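You operate a simulated robot arm through the tools that you are given. There is no shell and no other tool. Be economical: measure what you need, move in short steps, check, and stop when the job is done.

Carry out the task below with a simulated two-armed robot. There is one attempt and no reset: what you move stays moved.

Task
Wind 4 turns of tape onto the brass adapter and stand it in the white tray.
Fine: seat it in the chuck, swing the tape arm on, crank the way of the arrow, swing the arm off again. Set down upright: brass adapter.

The check looks at the end state, three seconds after you hand in, the way a careful person would. Anything else that was tipped, shoved, dropped, spilled or broken makes it a failure.

Robot
Two 7-joint arms with two-finger parallel grippers on one trunk that stands fixed in place. Base frame: the origin is at the foot of the trunk, x ahead of it, y to its left, z up; the work surface is at about z = 900. Lengths are in mm, angles in rad, forces in N, time in s.
The left shoulder is at [60, 143, 974], the right one opposite. With the tool pointing down near the work surface each hand reaches from about 300 to 720 mm from the base axis, measured 20 degrees to its own side. Payload 1.57 kg a hand.
The TCP of each hand is the grasp point between the finger pads, 30 mm short of the fingertips. In the tool frame z runs along the fingers and y along their closing line. Largest opening 110 mm; finger width 24, thickness 12; the body of the gripper, 48 by 112 mm, starts 78 mm behind the TCP.
Orientation is that of the tool frame in the base frame, as [roll, pitch, yaw] about the fixed x, y, z axes, in that order (R = Rz(yaw) Ry(pitch) Rx(roll)). With the fingers straight down and closing along the base's y, the tool's x points along the base's -x, its y along +y and its z along -z.

Tools
- The arms move only by the tool nudge_tool. It takes "left_series", "right_series" or both (then of equal length, played together; a hand with none holds still); each is a list of rows, each a list of 7 numbers: the turn, a rotation vector about the tool's x, y, z in rad, then the shift along the tool's x, y, z in m, then the closure, from 0 (fully open) to 1 (shut). In form: [[rx, ry, rz, dx, dy, dz, gripper], ...]. A call has 1 to 10 rows; each row shifts and turns the commanded pose from where the row before left it, along the tool's axes as they then stand. Rows are played at 5 a second. More than 50 mm and 0.15 rad between two rows, or a gripper value outside its range, and nothing of the call is played. A pose out of reach is approached as far as the arm can. The call stops where the force on the tool passes 60 N (or 10 N more than at its start, if that is more) or the arm is blocked; 0.2 s more then pass. The fingers move at their own pace (about 45 mm/s each) and stop on an object; they squeeze with about 32 N. The grip force told is the motor's: it shows also when the fingers shut on nothing. Time passes only in rows, and 0.2 s behind the last, so rows that do not move let the fingers close. The reply holds the time, the measured pose of the TCP, the force on the tool along the base axes, the opening and the grip force, in the units named above and with some noise, with the torque about the TCP (base axes, N m) and any sound that the robot's microphone picked up.
- Cameras (640 x 400 px; columns grow to the right, rows downward): "scene" is now at [48.1, -24.6, 1590.1]; the picture's right is [-0.31, -0.95, 0.00], its down [-0.65, 0.21, -0.73] and it looks along [0.69, -0.23, -0.69] (base axes); focal length 337 px, centre (320, 200). "left" rides on the left gripper at [70, -16, -141] in its tool frame; the picture's right is [0.23, 0.97, 0.00], its down [-0.85, 0.20, -0.48] and it looks along [-0.47, 0.11, 0.88] (tool axes); focal length 222 px, centre (320, 200). "right" rides on the right gripper at [70, 16, -141] in its tool frame; the picture's right is [-0.23, 0.97, 0.00], its down [-0.86, -0.20, -0.48] and it looks along [-0.47, -0.11, 0.88] (tool axes); focal length 222 px, centre (320, 200). There is no depth. A picture from a camera that has moved, and an enlarged one, comes with that camera's place and axes in the base frame and with its lens.
- capture(camera): a new picture of that camera. It takes no simulated time.
- move_column(by): slides the trunk up (or, below 0, down) by that many mm; the arms and the scene camera ride with it, the base frame stays. It gives what a move gives, with no picture.
- pan_tilt(pan, tilt): turns the head with the scene camera to pan (to the left, within 1.501 rad either way) and tilt (down, from -0.506 to 1.204), counted from straight ahead of the robot. It gives what a move gives.
- close_up(camera, box): a new picture of the part [left, top, right, bottom] of that camera's present view, enlarged. It takes no simulated time.
- finish_job(): hands the job in; it is judged then, once.

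Work in short steps. Places have to be worked out from the pictures, the camera data and where the tool is seen: move nearer, look again, correct. Check each grasp and each placing, and mend what went wrong. You have 120 turns and 86 pictures in all, those below and enlarged ones among them. Open the grippers and draw the arms clear of the work before you hand the job in, unless the task says otherwise; then end with one line.

The tools are called after "Request:" as a command line: name --argument value ..., lists and objects as JSON in quotes. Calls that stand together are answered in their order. nudge_tool: Moves the arms, as the interface text tells. Its arguments: {"type":"object","properties":{"left_series":{"type":"array","items":{"type":"array","items":{"type":"number"}}},"right_series":{"type":"array","items":{"type":"array","items":{"type":"number"}}}},"required":[]} The other tools are called the same way: move_column (by) slides the trunk up or down; pan_tilt (pan, tilt) turns the head that bears the scene camera; capture (camera) takes a picture; close_up (camera, box) takes an enlarged picture of a part of a camera's view; finish_job () hands the job in.

At the start:

```text
clock: 0.0
left_eef_pos: [529.5, 62.0, 1132.4]
left_tool_rot: [3.141, 0.0, -3.141]
left_ft_force: [0.1, -0.6, 0.1]
left_ft_torque: [-0.02, 0.0, 0.01]
left_width: 109.8
left_gripper_force: 0.1
right_eef_pos: [375.8, -340.7, 1155.7]
right_tool_rot: [-3.14, 0.0, 3.141]
right_ft_force: [-0.7, 0.8, 0.2]
right_ft_torque: [0.0, 0.0, 0.02]
right_width: 110.0
right_gripper_force: 0.1
trunk travel left (down, up): [-572.0, 18.0]
head pan, tilt: [-0.316, 0.759]
```

scene: 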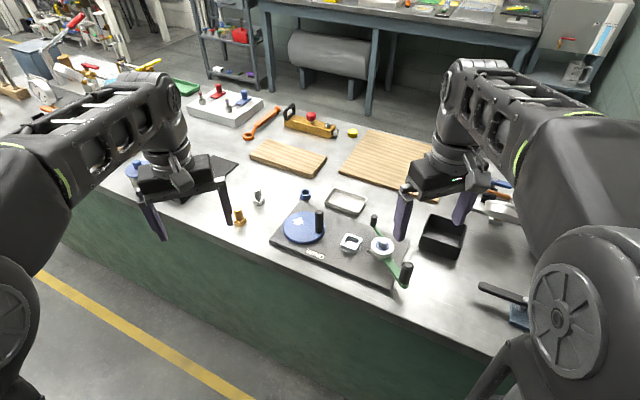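
right: 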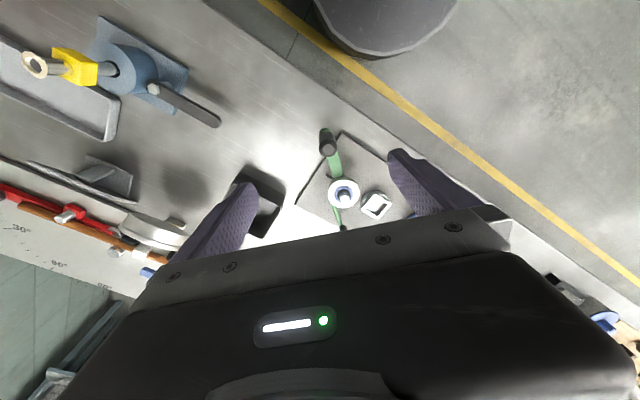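
left: 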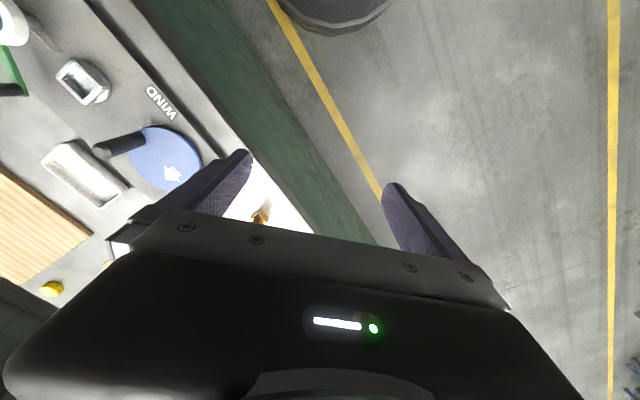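

The scene shows a winding fixture (blue crank disc with an arrow, chuck, green tape arm) and a small brass part left of it. I enlarge the fixture and the surroundings.

Request:
close_up --camera "scene" --box '[220, 170, 420, 295]'

Request:
close_up --camera "scene" --box '[120, 70, 360, 220]'

```text
3.20 times, centred on (320, 232) of scene
camera zoom: at [48.1, -24.6, 1590.1], right [-0.31, -0.95, 0.0], down [-0.65, 0.21, -0.73], along [0.69, -0.23, -0.69], focal length 1079 px, centre (320, 96)
```

zoom: 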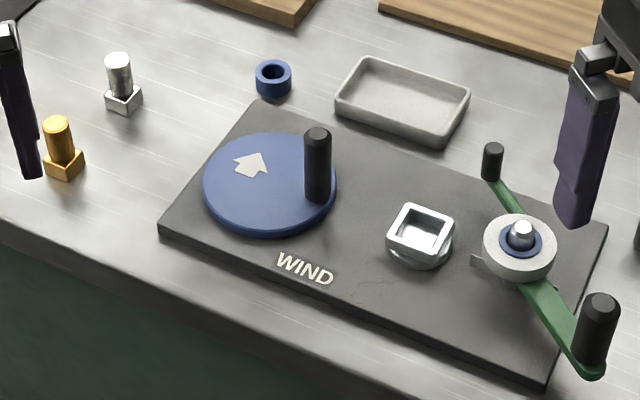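

```text
2.67 times, centred on (240, 145) of scene
camera zoom: at [48.1, -24.6, 1590.1], right [-0.31, -0.95, 0.0], down [-0.65, 0.21, -0.73], along [0.69, -0.23, -0.69], focal length 899 px, centre (533, 347)
```

zoom: 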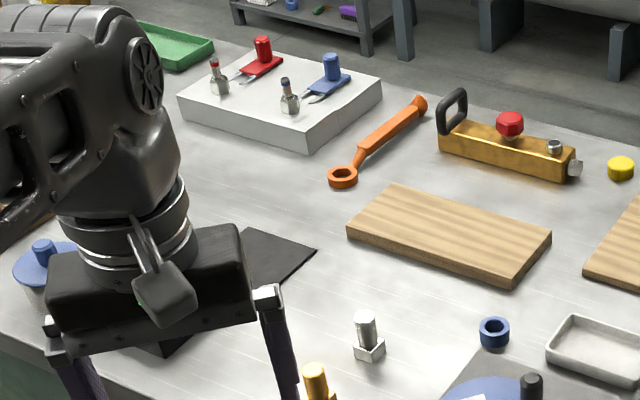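

The adapter lies near x=721, y=-15 and the pale tray near (708,-321), both beyond plain top-down reach, so a tilted tool will be needed. I move the right hand so that its camera looks at the fixture from nearer, and lift the left hand aside.

Request:
close_up --camera "right" --box '[270, 100, 430, 260]'

Request:
nudge_tool --left_series '[[0, 0, 0, 0.04, 0.03, 0, 0], [0, 0, 0, 0.04, 0.03, 0, 0], [0, 0, 0, 0.04, 0.03, 0, 0]]' --right_series '[[0, 0, 0, 0.03, 0.02, 0, 0], [0, 0, 0, 0.03, 0.03, 0, 0], [0, 0, 0, 0.02, 0.03, 0, 0]]'

```text
2.50 times, centred on (350, 180) of right
camera zoom: at [306.8, -322.5, 1298.5], right [0.23, 0.97, 0.0], down [0.86, -0.2, 0.48], along [0.47, -0.11, -0.88], focal length 555 px, centre (245, 250)
```

zoom: 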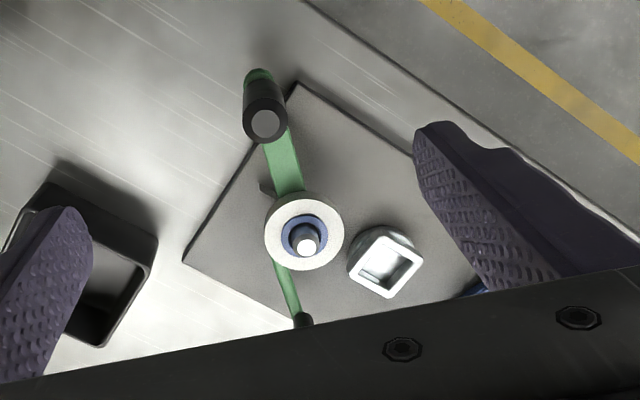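

```text
clock: 0.8
left_eef_pos: [406.5, 155.7, 1133.3]
left_tool_rot: [-3.141, 0.002, -3.139]
left_ft_force: [-0.4, 0.1, 0.0]
left_ft_torque: [-0.02, -0.02, 0.01]
left_width: 110.2
left_gripper_force: 0.1
right_eef_pos: [292.2, -260.0, 1157.2]
right_tool_rot: [3.141, 0.002, -3.141]
right_ft_force: [0.0, -0.1, 0.3]
right_ft_torque: [-0.03, -0.01, 0.0]
right_width: 110.1
right_gripper_force: 0.0
trunk travel left (down, up): [-572.0, 18.0]
head pan, tilt: [-0.316, 0.759]
```

Now look again from both cameras with the arms out of the way.

Request:
capture --camera "right"

Request:
close_up --camera "scene" --box '[220, 170, 420, 295]'

Request:
capture --camera "left"

```text
79 pictures are left
camera right: at [223.6, -241.3, 1299.2], right [0.23, 0.97, 0.0], down [0.85, -0.2, 0.48], along [0.47, -0.11, -0.88], focal length 222 px, centre (320, 200)
```

right: 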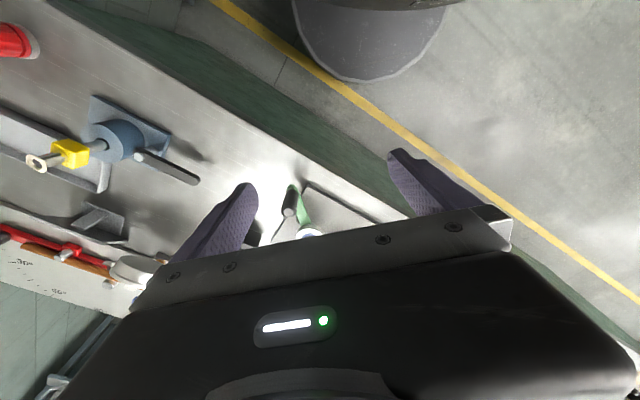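

```text
3.20 times, centred on (320, 232) of scene
camera zoom: at [45.4, -22.6, 1590.3], right [-0.31, -0.95, 0.0], down [-0.65, 0.21, -0.73], along [0.69, -0.23, -0.69], focal length 1079 px, centre (320, 96)
```

zoom: 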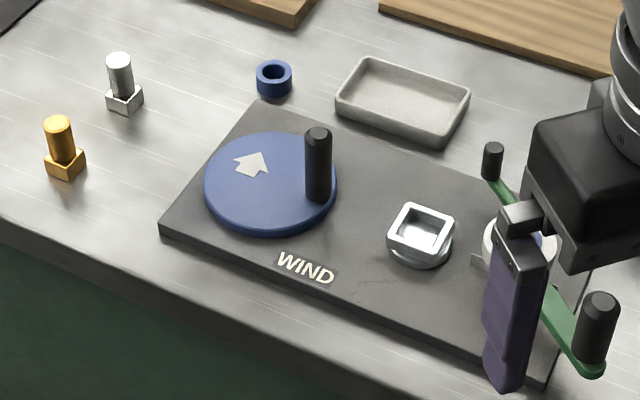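

```text
77 pictures are left
camera left: at [338.5, 139.5, 1273.6], right [-0.23, 0.97, 0.0], down [0.85, 0.2, 0.48], along [0.47, 0.11, -0.88], focal length 222 px, centre (320, 200)
```

left: 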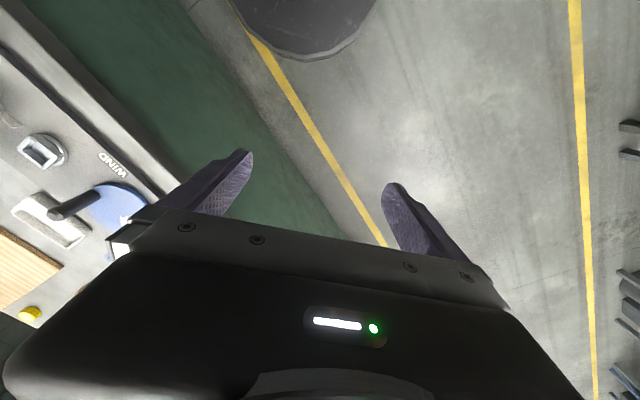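

Close-ups are rendered sharply, so I zoom into the adapter, disc and chuck to measure orientation and sizes.

Request:
close_up --camera "scene" --box '[224, 200, 264, 225]'

Request:
close_up --camera "scene" --box '[330, 225, 370, 250]'

Request:
close_up --camera "scene" --box '[270, 200, 350, 250]'

```text
16.00 times, centred on (244, 212) of scene
camera zoom: at [45.4, -22.6, 1590.3], right [-0.31, -0.95, 0.0], down [-0.65, 0.21, -0.73], along [0.69, -0.23, -0.69], focal length 5396 px, centre (1536, 0)
```

zoom: 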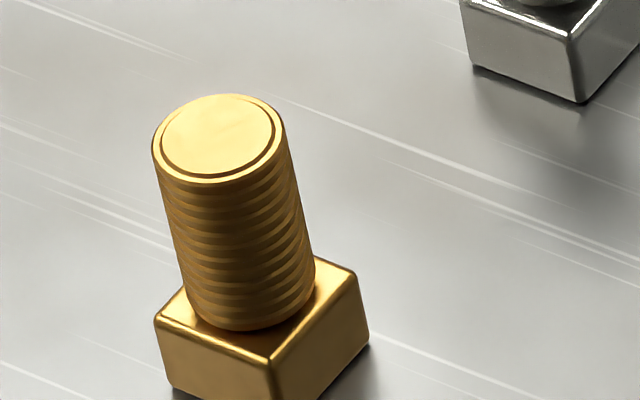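

```text
16.00 times, centred on (350, 238) of scene
camera zoom: at [45.4, -22.6, 1590.3], right [-0.31, -0.95, 0.0], down [-0.65, 0.21, -0.73], along [0.69, -0.23, -0.69], focal length 5396 px, centre (-160, -400)
```

zoom: 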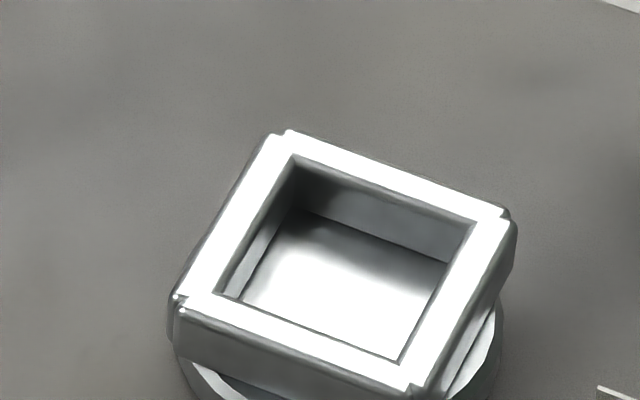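

```text
8.00 times, centred on (310, 225) of scene
camera zoom: at [45.4, -22.6, 1590.3], right [-0.31, -0.95, 0.0], down [-0.65, 0.21, -0.73], along [0.69, -0.23, -0.69], focal length 2698 px, centre (400, 0)
```

zoom: 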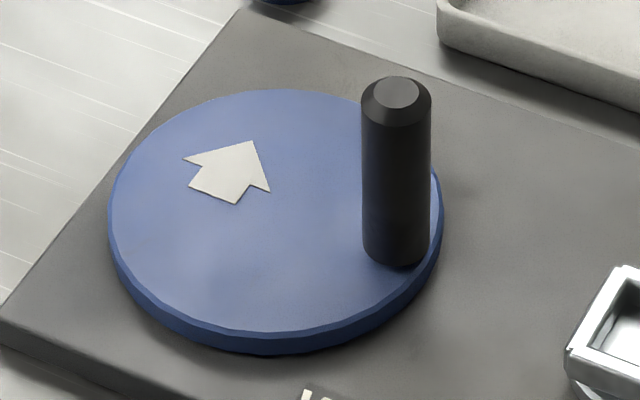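

The crank arrow is clockwise from above; the adapter is at about (717,-12), 22 mm shank up to z≈956 with its 24 mm base rotated ~45°, the same as the chuck. I swing the right hand towards the adapter at safe height and the left hand further aside.

Request:
nudge_tool --left_series '[[0, 0, 0, 0.01, 0.03, 0, 0], [0, 0, 0, 0.01, 0.03, 0, 0], [0, 0, 0, 0.01, 0.03, 0, 0], [0, 0, 0, 0.01, 0.03, 0, 0], [0, 0, 0, 0, 0, 0, 0], [0, 0, 0, 0, 0, 0, 0], [0, 0, 0, 0, 0, 0, 0], [0, 0, 0, 0, 0, 0, 0], [0, 0, 0, 0, 0, 0, 0]]' --right_series '[[0, 0, 0, -0.034, 0.0275, 0, 0.5], [0, 0, 0, -0.034, 0.0275, 0, 0.5], [0, 0, 0, -0.034, 0.0275, 0, 0.5], [0, 0, 0, -0.034, 0.0275, 0, 0.5], [0, 0, 0, -0.034, 0.0275, 0, 0.5], [0, 0, 0, -0.034, 0.0275, 0, 0.5], [0, 0, 0, -0.034, 0.0275, 0, 0.5], [0, 0, 0, -0.034, 0.0275, 0, 0.5], [0, 0, 0, -0.034, 0.0275, 0, 0.5]]'

```text
clock: 2.8
left_eef_pos: [369.4, 272.8, 1133.1]
left_tool_rot: [3.141, -0.001, -3.141]
left_ft_force: [0.0, 1.5, -0.3]
left_ft_torque: [0.0, -0.01, 0.0]
left_width: 110.1
left_gripper_force: 0.1
right_eef_pos: [406.2, -169.2, 1155.9]
right_tool_rot: [-3.141, 0.002, -3.139]
right_ft_force: [0.2, -0.7, 0.2]
right_ft_torque: [-0.03, -0.01, 0.0]
right_width: 54.9
right_gripper_force: 0.1
right hand out of reach, approached as far as the arm can: row 4, 5, 6, 7, 8, 9
trunk travel left (down, up): [-572.0, 18.0]
head pan, tilt: [-0.316, 0.759]
```

The arm ran out of reach at this height. I check what a tilt plus a lower height gives, with small steps.

Request:
nudge_tool --right_series '[[0, -0.1, 0, 0, 0, 0.03, 0.5], [0, -0.1, 0, 0, 0, 0.03, 0.5], [0, -0.1, 0, 0, 0, 0.03, 0.5]]'

```text
clock: 3.6
left_eef_pos: [368.3, 272.4, 1132.9]
left_tool_rot: [3.141, 0.001, 3.141]
left_ft_force: [-0.5, 0.2, 0.3]
left_ft_torque: [0.02, -0.01, 0.02]
left_width: 110.3
left_gripper_force: 0.0
right_eef_pos: [415.3, -168.6, 1065.7]
right_tool_rot: [-3.141, 0.301, -3.141]
right_ft_force: [0.2, -0.6, 0.0]
right_ft_torque: [0.0, 0.01, 0.0]
right_width: 55.2
right_gripper_force: 0.1
trunk travel left (down, up): [-572.0, 18.0]
head pan, tilt: [-0.316, 0.759]
```

Reach improved when lower and tilted. Tilt to 0.45 rad and go forward and left at this height.

Request:
nudge_tool --right_series '[[0, -0.15, 0, 0, 0, 0, 0.5], [0, 0, 0, -0.027, 0.016, 0.013, 0.5], [0, 0, 0, -0.027, 0.016, 0.013, 0.5], [0, 0, 0, -0.027, 0.016, 0.013, 0.5], [0, 0, 0, -0.027, 0.016, 0.013, 0.5], [0, 0, 0, -0.027, 0.016, 0.013, 0.5], [0, 0, 0, -0.027, 0.016, 0.013, 0.5]]'

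```text
clock: 5.2
left_eef_pos: [368.7, 274.4, 1133.1]
left_tool_rot: [-3.14, 0.0, 3.141]
left_ft_force: [-0.1, -0.6, -0.3]
left_ft_torque: [0.0, -0.01, 0.01]
left_width: 109.9
left_gripper_force: 0.0
right_eef_pos: [595.8, -72.7, 1065.9]
right_tool_rot: [-3.139, 0.45, -3.14]
right_ft_force: [0.7, -0.6, -0.6]
right_ft_torque: [-0.01, -0.01, 0.0]
right_width: 55.0
right_gripper_force: 0.0
trunk travel left (down, up): [-572.0, 18.0]
head pan, tilt: [-0.316, 0.759]
```

Reaching well now. On to the pre-grasp pose (666,-12,1043).

Request:
nudge_tool --right_series '[[0, 0, 0, -0.0177, 0.0203, 0.0171, 0.5], [0, 0, 0, -0.0177, 0.0203, 0.0171, 0.5], [0, 0, 0, -0.0177, 0.0203, 0.0171, 0.5]]'

Request:
capture --camera "right"

Request:
close_up --camera "scene" --box '[190, 160, 290, 235]'

```text
clock: 6.0
left_eef_pos: [369.7, 273.1, 1132.2]
left_tool_rot: [-3.14, 0.0, 3.141]
left_ft_force: [0.0, 0.2, 0.8]
left_ft_torque: [0.01, -0.02, 0.0]
left_width: 109.8
left_gripper_force: 0.0
right_eef_pos: [666.1, -11.1, 1042.2]
right_tool_rot: [-3.139, 0.45, -3.139]
right_ft_force: [-0.9, 0.6, 0.6]
right_ft_torque: [-0.02, 0.02, -0.02]
right_width: 54.9
right_gripper_force: 0.0
trunk travel left (down, up): [-572.0, 18.0]
head pan, tilt: [-0.316, 0.759]
```

```text
73 pictures are left
camera right: at [542.5, 6.0, 1141.5], right [0.2, 0.97, 0.1], down [0.56, -0.2, 0.8], along [0.8, -0.11, -0.59], focal length 222 px, centre (320, 200)
```

right: 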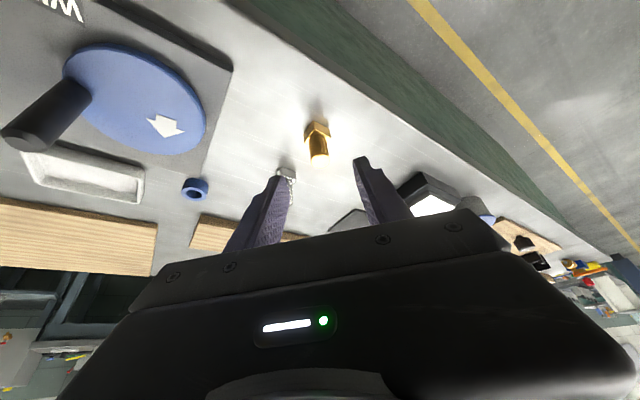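

```text
5.33 times, centred on (240, 198) of scene
camera zoom: at [49.3, -23.5, 1590.1], right [-0.31, -0.95, 0.0], down [-0.65, 0.21, -0.72], along [0.69, -0.23, -0.69], focal length 1798 px, centre (747, 213)
```

zoom: 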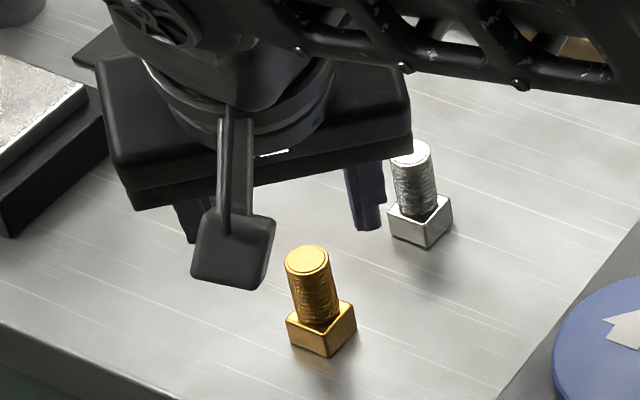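

Adapter lies as predicted, just ahead along the approach line. I advance along the tool axis 90 mm, then check.

Request:
nudge_tool --right_series '[[0, 0, 0, 0, -0.0005, 0.03, 0.5], [0, 0, 0, 0, -0.0005, 0.03, 0.5], [0, 0, 0, 0, 0, 0.02, 0.5], [0, 0, 0, 0, 0, 0.01, 0.5]]'

Request:
close_up --camera "right" --box '[240, 100, 400, 220]'

Request:
close_up --camera "scene" --box '[205, 175, 285, 225]'

```text
clock: 7.0
left_eef_pos: [369.1, 272.7, 1133.0]
left_tool_rot: [-3.142, 0.0, -3.141]
left_ft_force: [-0.2, 0.3, -0.5]
left_ft_torque: [-0.01, -0.02, 0.01]
left_width: 110.0
left_gripper_force: 0.1
right_eef_pos: [705.5, -13.8, 963.1]
right_tool_rot: [3.141, 0.45, 3.142]
right_ft_force: [0.5, -0.7, 0.3]
right_ft_torque: [0.04, 0.01, -0.02]
right_width: 55.0
right_gripper_force: 0.0
trunk travel left (down, up): [-572.0, 18.0]
head pan, tilt: [-0.316, 0.759]
```

```text
3.33 times, centred on (320, 160) of right
camera zoom: at [580.9, 3.2, 1061.3], right [0.2, 0.97, 0.1], down [0.56, -0.2, 0.8], along [0.8, -0.11, -0.59], focal length 740 px, centre (320, 333)
```

zoom: 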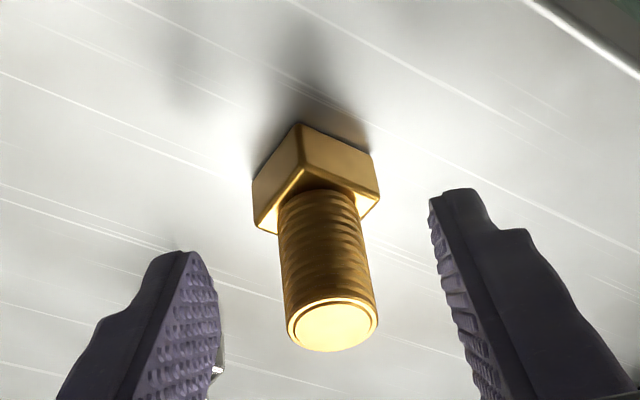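

```text
8.00 times, centred on (245, 200) of scene
camera zoom: at [48.1, -24.6, 1590.2], right [-0.31, -0.95, 0.0], down [-0.65, 0.21, -0.73], along [0.69, -0.23, -0.69], focal length 2698 px, centre (920, 200)
```

zoom: 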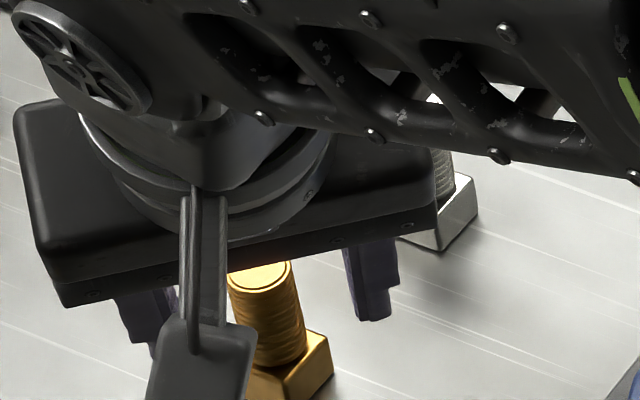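

Nearly there; the adapter sits slightly ahead of and right of the TCP line. Final small advance, then close.

Request:
nudge_tool --right_series '[[0, 0, 0, -0.0015, 0.0013, 0.011, 0.5], [0, 0, 0, 0, 0, 0, 0.5], [0, 0, 0, 0, 0, 0, 0.75], [0, 0, 0, 0, 0, 0, 0.85], [0, 0, 0, 0, 0, 0, 1], [0, 0, 0, 0, 0, 0, 1], [0, 0, 0, 0, 0, 0, 1]]'

Request:
close_up --camera "right" --box '[240, 100, 400, 220]'

```text
clock: 8.6
left_eef_pos: [368.6, 273.5, 1132.3]
left_tool_rot: [3.141, -0.002, 3.14]
left_ft_force: [0.0, -0.7, -0.1]
left_ft_torque: [0.04, 0.0, 0.0]
left_width: 109.9
left_gripper_force: 0.1
right_eef_pos: [709.7, -13.3, 953.3]
right_tool_rot: [3.142, 0.45, 3.141]
right_ft_force: [-0.6, -0.4, -0.1]
right_ft_torque: [0.0, 0.02, -0.01]
right_width: 19.6
right_gripper_force: 31.8
trunk travel left (down, up): [-572.0, 18.0]
head pan, tilt: [-0.316, 0.759]
```

```text
3.33 times, centred on (320, 160) of right
camera zoom: at [586.6, 4.7, 1052.0], right [0.2, 0.97, 0.1], down [0.56, -0.2, 0.8], along [0.8, -0.11, -0.59], focal length 740 px, centre (320, 333)
```

zoom: 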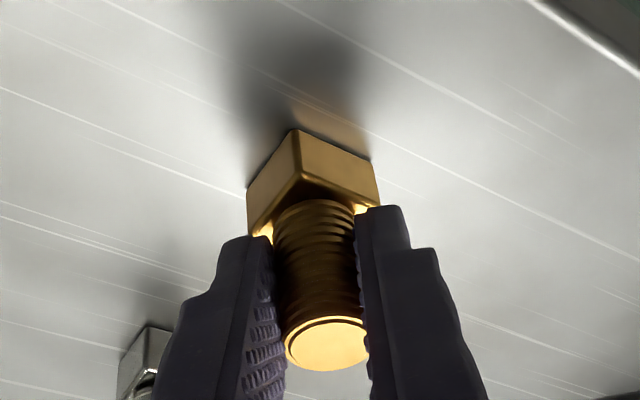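

Gripped (19.6 mm). I lift it straight up 75 mm and draw back toward the robot.

Request:
nudge_tool --right_series '[[0, 0, 0, -0.0065, 0, -0.0135, 1], [0, 0, 0, -0.0131, 0, -0.027, 1], [0, 0, 0, -0.0131, 0, -0.027, 1], [0, 0, 0, 0.027, 0, -0.013, 1], [0, 0, 0, 0.027, 0, -0.013, 1], [0, 0, 0, 0.027, 0, -0.013, 1], [0, 0, 0, 0.027, 0, -0.013, 1]]'

Request:
close_up --camera "scene" --box '[200, 170, 360, 290]'

Request:
capture --camera "right"

```text
clock: 10.2
left_eef_pos: [368.7, 274.3, 1133.0]
left_tool_rot: [3.14, 0.002, 3.141]
left_ft_force: [-0.1, 0.0, 0.4]
left_ft_torque: [-0.03, 0.0, 0.0]
left_width: 109.9
left_gripper_force: 0.0
right_eef_pos: [589.5, -13.0, 1028.9]
right_tool_rot: [3.139, 0.45, -3.141]
right_ft_force: [-0.4, 0.4, -0.5]
right_ft_torque: [0.01, 0.04, -0.01]
right_width: 19.5
right_gripper_force: 32.0
trunk travel left (down, up): [-572.0, 18.0]
head pan, tilt: [-0.316, 0.759]
```

```text
3.33 times, centred on (280, 230) of scene
camera zoom: at [47.4, -24.6, 1590.2], right [-0.31, -0.95, 0.0], down [-0.65, 0.21, -0.73], along [0.69, -0.23, -0.69], focal length 1124 px, centre (453, 100)
```

zoom: 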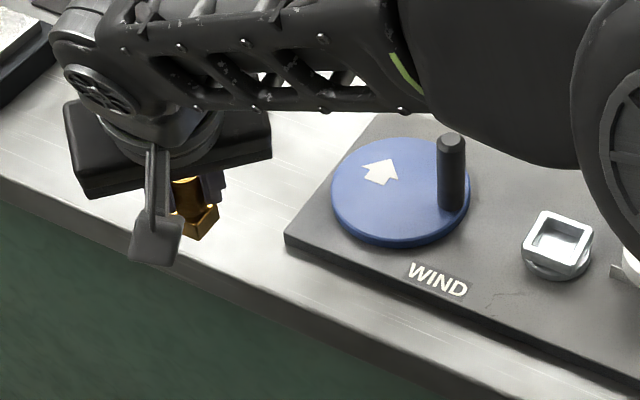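

```text
67 pictures are left
camera right: at [465.7, 4.4, 1127.2], right [0.2, 0.97, 0.1], down [0.56, -0.2, 0.8], along [0.8, -0.11, -0.59], focal length 222 px, centre (320, 200)
```

right: 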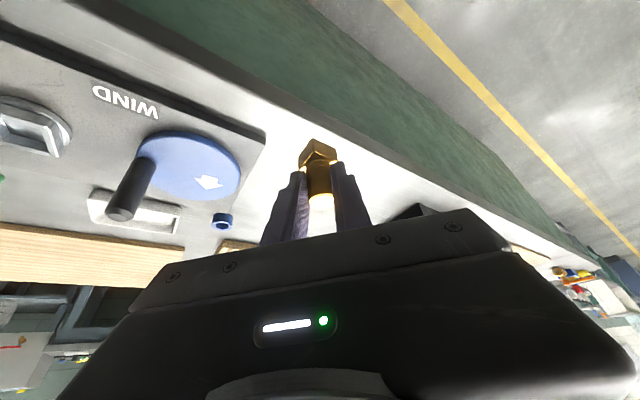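

Held well. Move across to above the chuck on the robot side, at the same height.

Request:
nudge_tool --right_series '[[0, 0, 0, 0.02, -0.03, -0.0097, 1], [0, 0, 0, 0.02, -0.034, -0.0097, 1], [0, 0, 0, 0.02, -0.036, -0.0097, 1], [0, 0, 0, 0, -0.038, 0, 1], [0, 0, 0, 0, -0.038, 0, 1], [0, 0, 0, 0, -0.038, 0, 1], [0, 0, 0, 0, -0.038, 0, 1]]'

Request:
close_up --camera "scene" --box '[270, 170, 430, 290]'

Request:
close_up --camera "right" --box '[200, 80, 440, 230]'

```text
clock: 11.8
left_eef_pos: [367.6, 272.2, 1133.5]
left_tool_rot: [-3.141, 0.002, 3.14]
left_ft_force: [-1.4, -0.8, -0.9]
left_ft_torque: [0.02, -0.01, 0.0]
left_width: 109.9
left_gripper_force: 0.1
right_eef_pos: [523.3, -264.6, 1027.8]
right_tool_rot: [-3.141, 0.45, -3.138]
right_ft_force: [-0.6, 0.5, -0.6]
right_ft_torque: [0.03, 0.01, 0.0]
right_width: 19.8
right_gripper_force: 32.2
trunk travel left (down, up): [-572.0, 18.0]
head pan, tilt: [-0.316, 0.759]
```

```text
3.33 times, centred on (350, 230) of scene
camera zoom: at [47.9, -25.4, 1590.1], right [-0.31, -0.95, 0.0], down [-0.65, 0.21, -0.73], along [0.69, -0.23, -0.69], focal length 1124 px, centre (220, 100)
```

zoom: 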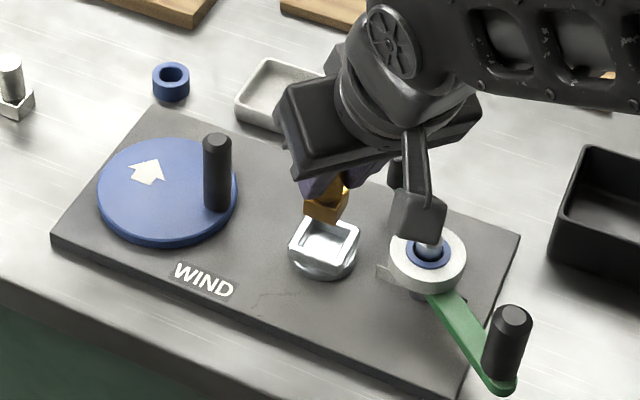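

```text
2.67 times, centred on (320, 155) of right
camera zoom: at [399.7, -248.3, 1126.0], right [0.2, 0.97, 0.1], down [0.56, -0.2, 0.8], along [0.8, -0.11, -0.59], focal length 592 px, centre (320, 320)
```

zoom: 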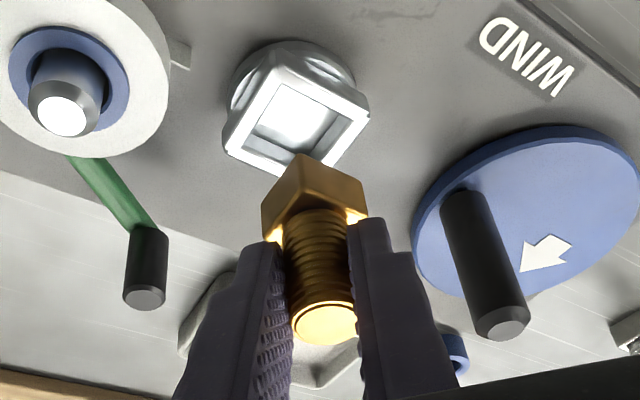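

The adapter hovers slightly ahead and left of the chuck. I lower 18 mm with a correction of (-6,-4) mm and look closely.

Request:
nudge_tool --right_series '[[0, 0, 0, 0.0066, -0.002, 0.0068, 1], [0, 0, 0, 0.0066, -0.002, 0.0068, 1]]'

Request:
close_up --camera "scene" --box '[325, 205, 389, 245]'

Request:
close_up --camera "right" --box '[270, 90, 366, 150]'

```text
clock: 12.4
left_eef_pos: [370.0, 272.9, 1133.0]
left_tool_rot: [-3.141, 0.0, 3.142]
left_ft_force: [-0.1, 1.0, 0.0]
left_ft_torque: [-0.02, 0.0, -0.01]
left_width: 110.0
left_gripper_force: 0.1
right_eef_pos: [518.1, -268.9, 1010.2]
right_tool_rot: [3.14, 0.45, -3.141]
right_ft_force: [-0.4, 0.0, -1.6]
right_ft_torque: [0.01, 0.0, 0.0]
right_width: 19.5
right_gripper_force: 31.6
trunk travel left (down, up): [-572.0, 18.0]
head pan, tilt: [-0.316, 0.759]
```

```text
10.00 times, centred on (357, 225) of scene
camera zoom: at [48.3, -24.4, 1590.2], right [-0.31, -0.95, 0.0], down [-0.65, 0.21, -0.73], along [0.69, -0.23, -0.69], focal length 3372 px, centre (-50, -50)
```

zoom: 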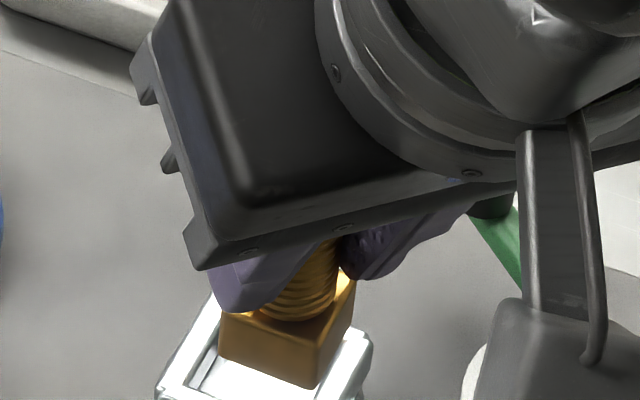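

```text
6.67 times, centred on (318, 120) of right
camera zoom: at [394.0, -251.4, 1108.4], right [0.2, 0.97, 0.1], down [0.56, -0.2, 0.8], along [0.8, -0.11, -0.59], focal length 1481 px, centre (333, 733)
```

zoom: 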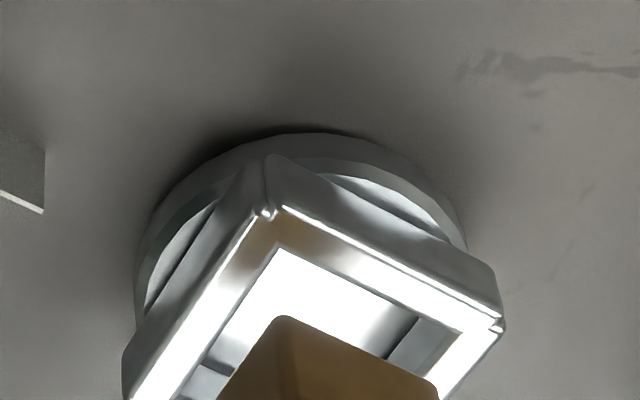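

Still some gap. I lower another 8 mm and compare corners again so that parallax shrinks.

Request:
nudge_tool --right_series '[[0, 0, 0, 0.0035, 0, 0.0072, 1], [0, 0, 0, 0, 0, 0, 1]]'

Request:
close_up --camera "scene" --box '[325, 220, 389, 260]'

Request:
close_up --camera "right" --box '[270, 90, 366, 150]'

```text
clock: 13.0
left_eef_pos: [370.0, 273.5, 1133.4]
left_tool_rot: [3.141, 0.001, 3.141]
left_ft_force: [1.4, -0.1, 0.2]
left_ft_torque: [-0.01, 0.0, -0.02]
left_width: 109.8
left_gripper_force: 0.0
right_eef_pos: [517.8, -268.3, 1001.4]
right_tool_rot: [-3.141, 0.451, -3.14]
right_ft_force: [0.8, 0.7, -0.4]
right_ft_torque: [-0.02, 0.02, -0.01]
right_width: 19.6
right_gripper_force: 32.2
trunk travel left (down, up): [-572.0, 18.0]
head pan, tilt: [-0.316, 0.759]
```

```text
10.00 times, centred on (357, 240) of scene
camera zoom: at [48.0, -24.7, 1590.2], right [-0.31, -0.95, 0.0], down [-0.65, 0.21, -0.73], along [0.69, -0.23, -0.69], focal length 3372 px, centre (-50, -200)
```

zoom: 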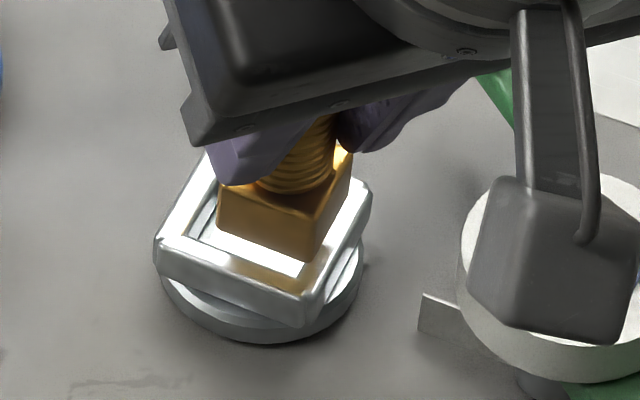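

```text
6.67 times, centred on (318, 120) of right
camera zoom: at [393.9, -251.4, 1100.5], right [0.2, 0.97, 0.1], down [0.56, -0.2, 0.8], along [0.8, -0.11, -0.59], focal length 1481 px, centre (333, 733)
```

zoom: 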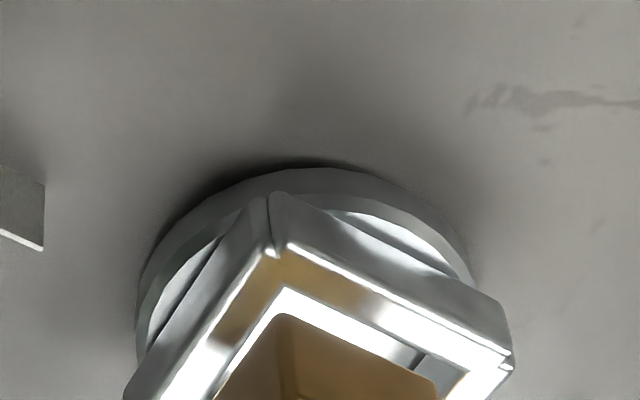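

Both views say the near corners would coincide after ~5 mm more descent, so the adapter should go ~4 mm forward to centre in the socket. I apply that with 4 mm of descent.

Request:
nudge_tool --right_series '[[0, 0, 0, -0.0036, 0, 0.0017, 1], [0, 0, 0, 0.0017, 0, 0.0036, 1], [0, 0, 0, 0, 0, 0, 1]]'

Request:
close_up --camera "scene" --box '[325, 220, 389, 260]'

Request:
close_up --camera "right" --box '[262, 105, 374, 175]'

```text
clock: 13.8
left_eef_pos: [369.0, 272.9, 1134.0]
left_tool_rot: [-3.141, 0.001, -3.142]
left_ft_force: [0.3, 0.3, 0.1]
left_ft_torque: [0.03, 0.01, 0.01]
left_width: 110.4
left_gripper_force: 0.1
right_eef_pos: [522.2, -269.0, 998.1]
right_tool_rot: [-3.141, 0.45, 3.14]
right_ft_force: [0.1, -0.2, -0.6]
right_ft_torque: [-0.02, -0.02, -0.01]
right_width: 19.7
right_gripper_force: 32.2
trunk travel left (down, up): [-572.0, 18.0]
head pan, tilt: [-0.316, 0.759]
```

```text
10.00 times, centred on (357, 240) of scene
camera zoom: at [48.2, -24.6, 1590.1], right [-0.31, -0.95, 0.0], down [-0.65, 0.21, -0.73], along [0.69, -0.23, -0.69], focal length 3372 px, centre (-50, -200)
```

zoom: 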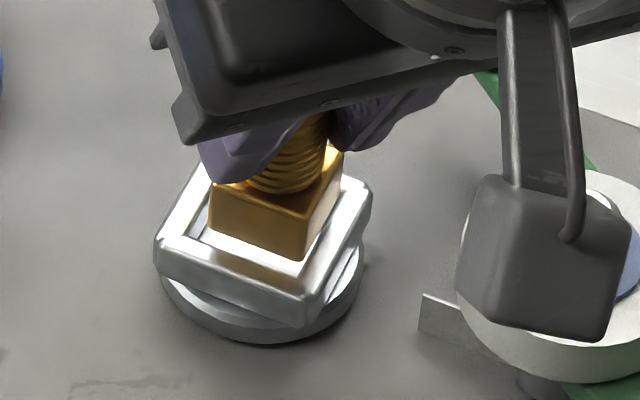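

```text
5.71 times, centred on (318, 140) of right
camera zoom: at [398.1, -251.1, 1096.4], right [0.2, 0.97, 0.1], down [0.56, -0.2, 0.8], along [0.8, -0.11, -0.59], focal length 1269 px, centre (331, 543)
```

zoom: 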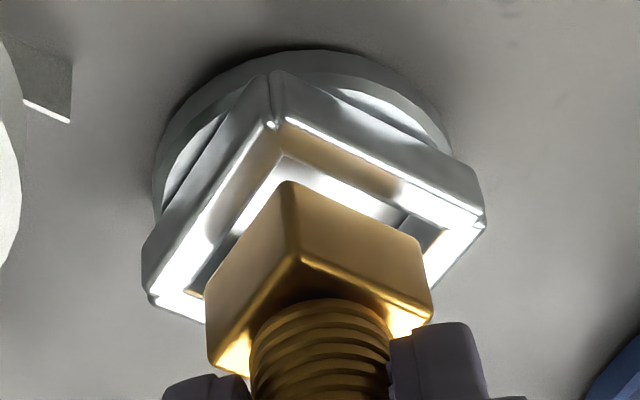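

Looks centred within a couple of mm. Nudge 1 mm to +y and lower 5 mm watching the force.

Request:
nudge_tool --right_series '[[0, 0, 0, 0.0011, 0.001, 0.0022, 1], [0, 0, 0, 0.0011, 0, 0.0022, 1], [0, 0, 0, 0, 0, 0, 1]]'

Request:
close_up --camera "right" --box '[262, 105, 374, 175]'

Request:
close_up --camera "scene" --box '[335, 228, 367, 248]'

```text
clock: 14.6
left_eef_pos: [367.6, 273.5, 1132.0]
left_tool_rot: [-3.141, 0.0, -3.141]
left_ft_force: [-0.2, -0.4, 0.2]
left_ft_torque: [0.04, -0.01, 0.02]
left_width: 110.2
left_gripper_force: 0.0
right_eef_pos: [520.9, -266.9, 993.0]
right_tool_rot: [3.142, 0.449, 3.141]
right_ft_force: [0.0, 0.1, 0.4]
right_ft_torque: [0.03, -0.02, 0.0]
right_width: 19.6
right_gripper_force: 32.1
trunk travel left (down, up): [-572.0, 18.0]
head pan, tilt: [-0.316, 0.759]
```

```text
5.71 times, centred on (318, 140) of right
camera zoom: at [398.0, -250.1, 1091.7], right [0.2, 0.97, 0.1], down [0.56, -0.2, 0.8], along [0.8, -0.11, -0.59], focal length 1269 px, centre (331, 543)
```

zoom: 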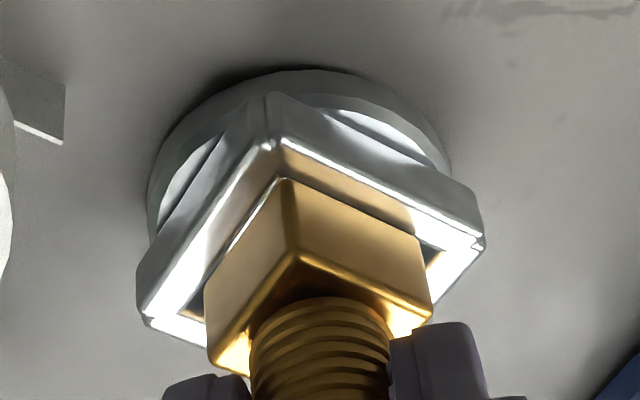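

```text
16.00 times, centred on (351, 238) of scene
camera zoom: at [48.1, -24.5, 1590.2], right [-0.31, -0.95, 0.0], down [-0.65, 0.21, -0.73], along [0.69, -0.23, -0.69], focal length 5396 px, centre (-176, -408)
```

zoom: 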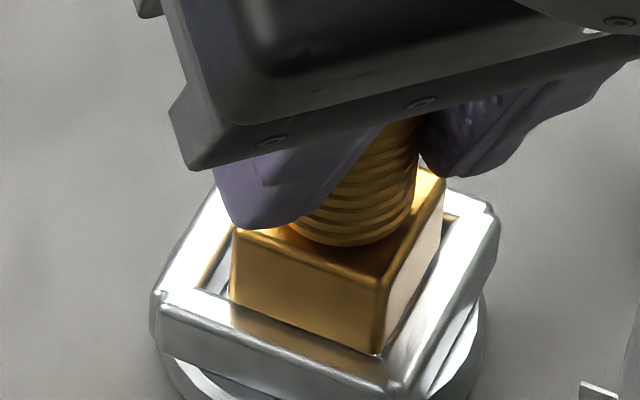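

The near corner now meets the socket corner in both views, with room at the rear; I shift 3 mm forward and lower 3 mm.

Request:
nudge_tool --right_series '[[0, 0, 0, -0.0027, 0, 0.0013, 1], [0, 0, 0, 0.0013, 0, 0.0027, 1], [0, 0, 0, 0, 0, 0, 1]]'

Request:
close_up --camera "right" --box '[262, 105, 374, 175]'

Request:
close_up --camera "scene" --box '[335, 228, 367, 248]'

```text
clock: 15.4
left_eef_pos: [368.2, 274.5, 1132.7]
left_tool_rot: [-3.14, 0.002, -3.141]
left_ft_force: [-0.5, -0.4, 0.9]
left_ft_torque: [-0.01, 0.01, 0.0]
left_width: 109.9
left_gripper_force: 0.0
right_eef_pos: [523.7, -267.6, 992.4]
right_tool_rot: [-3.141, 0.454, -3.142]
right_ft_force: [-3.2, -0.2, 19.4]
right_ft_torque: [0.2, 0.22, 0.09]
right_width: 19.3
right_gripper_force: 32.2
trunk travel left (down, up): [-572.0, 18.0]
head pan, tilt: [-0.316, 0.759]
```

```text
5.71 times, centred on (318, 140) of right
camera zoom: at [400.5, -249.9, 1090.2], right [0.2, 0.97, 0.1], down [0.56, -0.2, 0.81], along [0.8, -0.11, -0.58], focal length 1269 px, centre (331, 543)
```

zoom: 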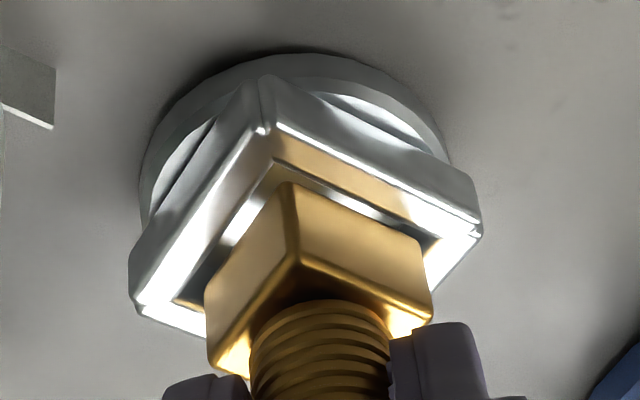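

```text
16.00 times, centred on (351, 238) of scene
camera zoom: at [46.1, -24.0, 1590.5], right [-0.31, -0.95, 0.0], down [-0.65, 0.21, -0.73], along [0.69, -0.23, -0.69], focal length 5396 px, centre (-176, -408)
```

zoom: 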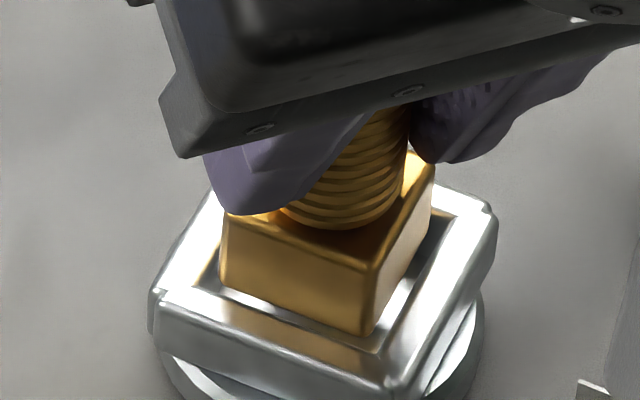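

Contact of 19 N at bottom z≈939 means the base touches the rim. I back off 3 mm, shift 1.5 mm toward the robot and try again.

Request:
nudge_tool --right_series '[[0, 0, 0, -0.0013, 0, -0.0027, 1], [0, 0, 0, 0.00135, 0, -0.00065, 1], [0, 0, 0, 0.0009, 0, 0.0018, 1], [0, 0, 0, 0.0009, 0, 0.0018, 1], [0, 0, 0, 0, 0, 0, 1]]'

```text
clock: 16.6
left_eef_pos: [367.8, 273.4, 1133.4]
left_tool_rot: [3.141, 0.003, -3.141]
left_ft_force: [0.0, -0.1, 0.0]
left_ft_torque: [0.01, 0.0, 0.02]
left_width: 110.0
left_gripper_force: 0.1
right_eef_pos: [522.7, -266.7, 991.3]
right_tool_rot: [3.141, 0.455, 3.14]
right_ft_force: [-2.9, -1.6, 19.5]
right_ft_torque: [-0.21, 0.07, -0.06]
right_width: 19.5
right_gripper_force: 32.1
trunk travel left (down, up): [-572.0, 18.0]
head pan, tilt: [-0.316, 0.759]
```

Slightly deeper and the contact torque flipped sign; look again.

Request:
close_up --camera "right" --box '[278, 115, 358, 165]'

Request:
close_up --camera "scene" --box '[339, 232, 363, 247]'

```text
8.00 times, centred on (318, 140) of right
camera zoom: at [398.5, -249.7, 1089.3], right [0.2, 0.97, 0.1], down [0.56, -0.2, 0.81], along [0.8, -0.11, -0.58], focal length 1777 px, centre (336, 680)
```

zoom: 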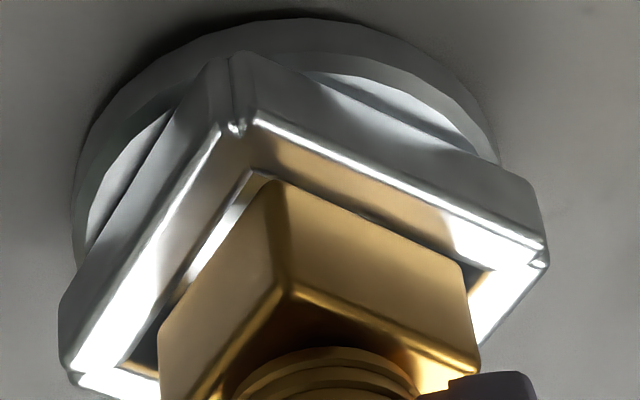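

```text
16.00 times, centred on (351, 240) of scene
camera zoom: at [45.9, -23.8, 1590.4], right [-0.31, -0.95, 0.0], down [-0.65, 0.21, -0.73], along [0.69, -0.23, -0.69], focal length 5396 px, centre (-176, -432)
```

zoom: 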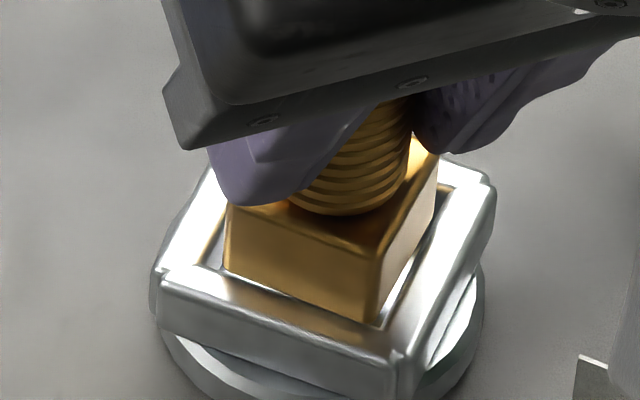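

The front-left edge of the base still sits on the rim while the other front edge shows a gap, so I lift slightly, shift (+1.4,-1.6) mm and lower again.

Request:
nudge_tool --right_series '[[0, 0, 0, -0.0013, 0, -0.0027, 1], [0, 0, 0, -0.0013, -0.0016, 0.0006, 1], [0, 0, 0, 0.0009, 0, 0.0018, 1], [0, 0, 0, 0.0009, 0, 0.0018, 1], [0, 0, 0, 0, 0, 0, 1]]'

```text
clock: 17.8
left_eef_pos: [368.2, 274.2, 1132.5]
left_tool_rot: [3.142, 0.003, 3.141]
left_ft_force: [0.5, 0.6, -0.3]
left_ft_torque: [-0.04, 0.03, 0.01]
left_width: 109.9
left_gripper_force: 0.1
right_eef_pos: [523.1, -269.2, 990.8]
right_tool_rot: [3.141, 0.454, -3.142]
right_ft_force: [-2.8, 0.9, 16.3]
right_ft_torque: [0.11, 0.17, 0.06]
right_width: 19.4
right_gripper_force: 32.4
trunk travel left (down, up): [-572.0, 18.0]
head pan, tilt: [-0.316, 0.759]
```

Judging the torques as reaction torques, contacts were on the back-right edge, so I lift, shift (-2,+1.4) mm and lower.

Request:
nudge_tool --right_series '[[0, 0, 0, -0.0015, 0, -0.0032, 1], [0, 0, 0, 0.0018, 0.0014, -0.0009, 1], [0, 0, 0, 0.0009, 0, 0.0018, 1], [0, 0, 0, 0.0009, 0, 0.0018, 1], [0, 0, 0, 0, 0, 0, 1]]'

```text
clock: 19.0
left_eef_pos: [368.7, 273.2, 1133.1]
left_tool_rot: [3.141, 0.0, -3.141]
left_ft_force: [-0.6, 0.3, 0.1]
left_ft_torque: [0.02, 0.02, -0.01]
left_width: 110.0
left_gripper_force: 0.1
right_eef_pos: [522.8, -267.3, 989.0]
right_tool_rot: [-3.141, 0.455, -3.14]
right_ft_force: [-1.4, -0.8, 15.1]
right_ft_torque: [0.13, -0.01, 0.04]
right_width: 19.8
right_gripper_force: 32.2
trunk travel left (down, up): [-572.0, 18.0]
head pan, tilt: [-0.316, 0.759]
```

Deeper again (z 989). Check pictures.

Request:
close_up --camera "right" --box '[262, 105, 374, 175]'

Request:
close_up --camera "scene" --box '[339, 232, 363, 247]'

```text
5.71 times, centred on (318, 140) of right
camera zoom: at [398.1, -250.3, 1087.4], right [0.2, 0.97, 0.1], down [0.56, -0.2, 0.81], along [0.8, -0.11, -0.58], focal length 1269 px, centre (331, 543)
```

zoom: 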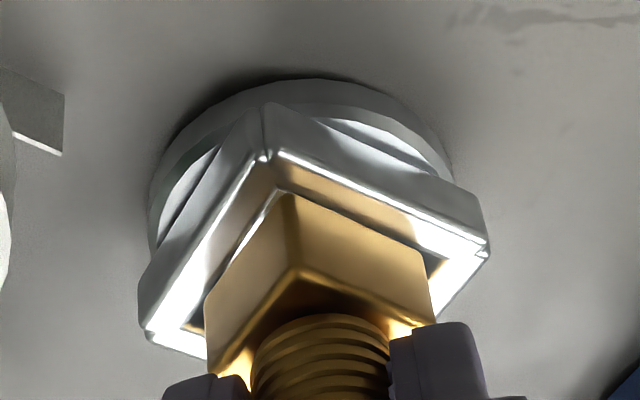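

```text
16.00 times, centred on (351, 240) of scene
camera zoom: at [46.4, -24.1, 1590.4], right [-0.31, -0.95, 0.0], down [-0.65, 0.21, -0.73], along [0.69, -0.23, -0.69], focal length 5396 px, centre (-176, -432)
```

zoom: 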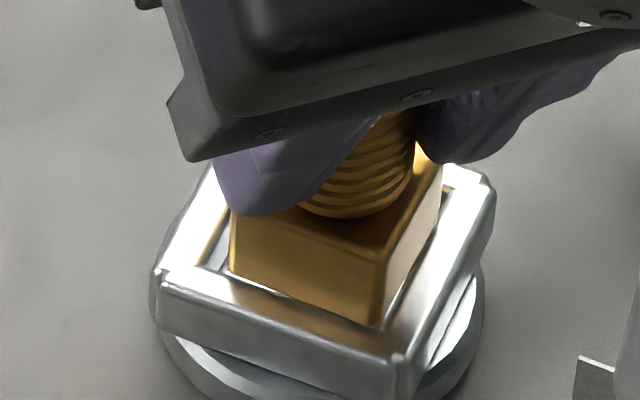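

The socket appears tapered (lead-in funnel), and the base sits just inside it. I relieve the push a bit and open the fingers just slightly so it can self-centre while still caged.

Request:
nudge_tool --right_series '[[0, 0, 0, -0.0006, 0, -0.0012, 1], [0, 0, 0, 0, 0, 0, 0.8], [0, 0, 0, 0, 0, 0, 0.78], [0, 0, 0, 0, 0, 0, 0.78]]'

Request:
close_up --camera "right" --box '[262, 105, 374, 175]'

Request:
close_up --camera "scene" --box '[339, 232, 363, 247]'

```text
clock: 20.0
left_eef_pos: [368.7, 274.8, 1132.8]
left_tool_rot: [3.141, 0.002, -3.142]
left_ft_force: [0.5, -0.3, 0.0]
left_ft_torque: [-0.01, -0.01, -0.01]
left_width: 110.1
left_gripper_force: 0.0
right_eef_pos: [522.9, -268.6, 988.7]
right_tool_rot: [3.141, 0.45, 3.141]
right_ft_force: [-0.1, -0.4, -0.2]
right_ft_torque: [0.05, 0.0, -0.02]
right_width: 23.8
right_gripper_force: 0.1
trunk travel left (down, up): [-572.0, 18.0]
head pan, tilt: [-0.316, 0.759]
```

```text
5.71 times, centred on (318, 140) of right
camera zoom: at [398.6, -250.3, 1087.4], right [0.2, 0.97, 0.1], down [0.56, -0.2, 0.8], along [0.8, -0.11, -0.59], focal length 1269 px, centre (331, 543)
```

zoom: 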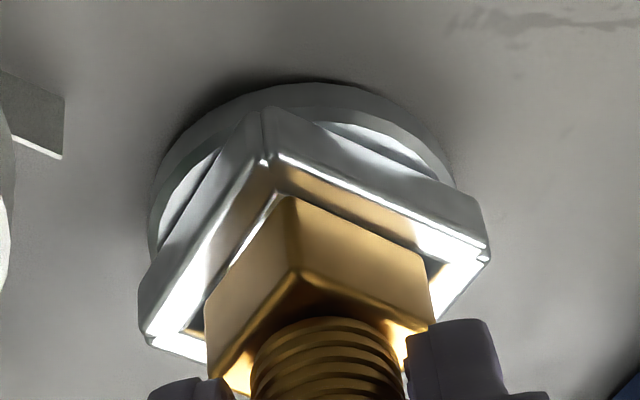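

```text
16.00 times, centred on (351, 240) of scene
camera zoom: at [48.0, -24.5, 1590.1], right [-0.31, -0.95, 0.0], down [-0.65, 0.21, -0.73], along [0.69, -0.23, -0.69], focal length 5396 px, centre (-176, -432)
```

zoom: 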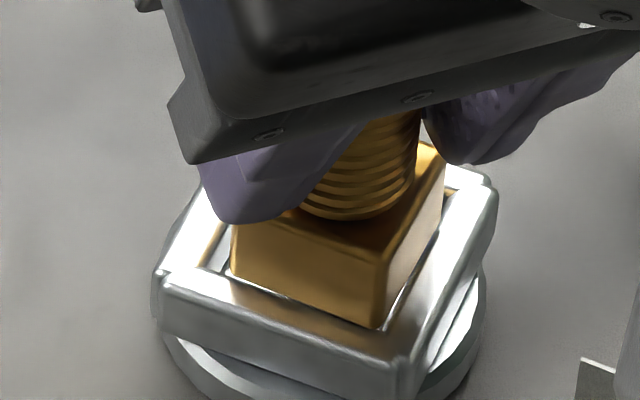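

It didn't drop; comparing edge slopes, the adapter looks turned ~3° clockwise against the socket. I regrip, turn it +0.05 rad about vertical and press gently.

Request:
nudge_tool --right_series '[[0, 0, 0, 0, 0, 0, 1], [0, 0, 0, 0, 0, 0, 1], [-0.011, 0, -0.0225, 0, -0.0002, 0, 1], [-0.011, 0, -0.0225, 0, -0.0002, 0, 1], [0, 0, 0, 0.0009, 0, 0.0018, 1], [0, 0, 0, 0, 0, 0, 1]]'

```text
clock: 21.4
left_eef_pos: [368.9, 273.0, 1132.7]
left_tool_rot: [3.141, 0.002, -3.141]
left_ft_force: [-0.1, 0.3, -0.7]
left_ft_torque: [-0.01, -0.02, -0.01]
left_width: 109.9
left_gripper_force: 0.1
right_eef_pos: [522.9, -268.8, 989.1]
right_tool_rot: [-3.141, 0.456, -3.092]
right_ft_force: [-0.6, -1.9, 10.5]
right_ft_torque: [-0.13, 0.08, -0.02]
right_width: 19.3
right_gripper_force: 32.3
trunk travel left (down, up): [-572.0, 18.0]
head pan, tilt: [-0.316, 0.759]
```

Bottom height at each contact is the same (~938.5), so it is resting on the rim, and the offset estimates now agree that it should go forward. I lift 4 mm, shift (+2.4,+1.5) mm and lower again.

Request:
nudge_tool --right_series '[[0, 0, 0, -0.0017, 0, -0.0036, 1], [0, 0, 0, -0.0022, 0.0015, 0.001, 1], [0, 0, 0, 0, 0, 0, 1], [0, 0, 0, 0.0009, 0, 0.0018, 1], [0, 0, 0, 0.0009, 0, 0.0018, 1], [0, 0, 0, 0, 0, 0, 1]]'

```text
clock: 22.8
left_eef_pos: [368.4, 273.8, 1133.3]
left_tool_rot: [-3.142, 0.002, 3.141]
left_ft_force: [0.5, -0.4, -0.5]
left_ft_torque: [-0.01, 0.0, -0.02]
left_width: 110.1
left_gripper_force: 0.0
right_eef_pos: [525.3, -266.9, 987.7]
right_tool_rot: [-3.141, 0.454, -3.091]
right_ft_force: [-0.5, 0.0, 10.0]
right_ft_torque: [0.1, -0.02, 0.01]
right_width: 19.6
right_gripper_force: 31.7
trunk travel left (down, up): [-572.0, 18.0]
head pan, tilt: [-0.316, 0.759]
```

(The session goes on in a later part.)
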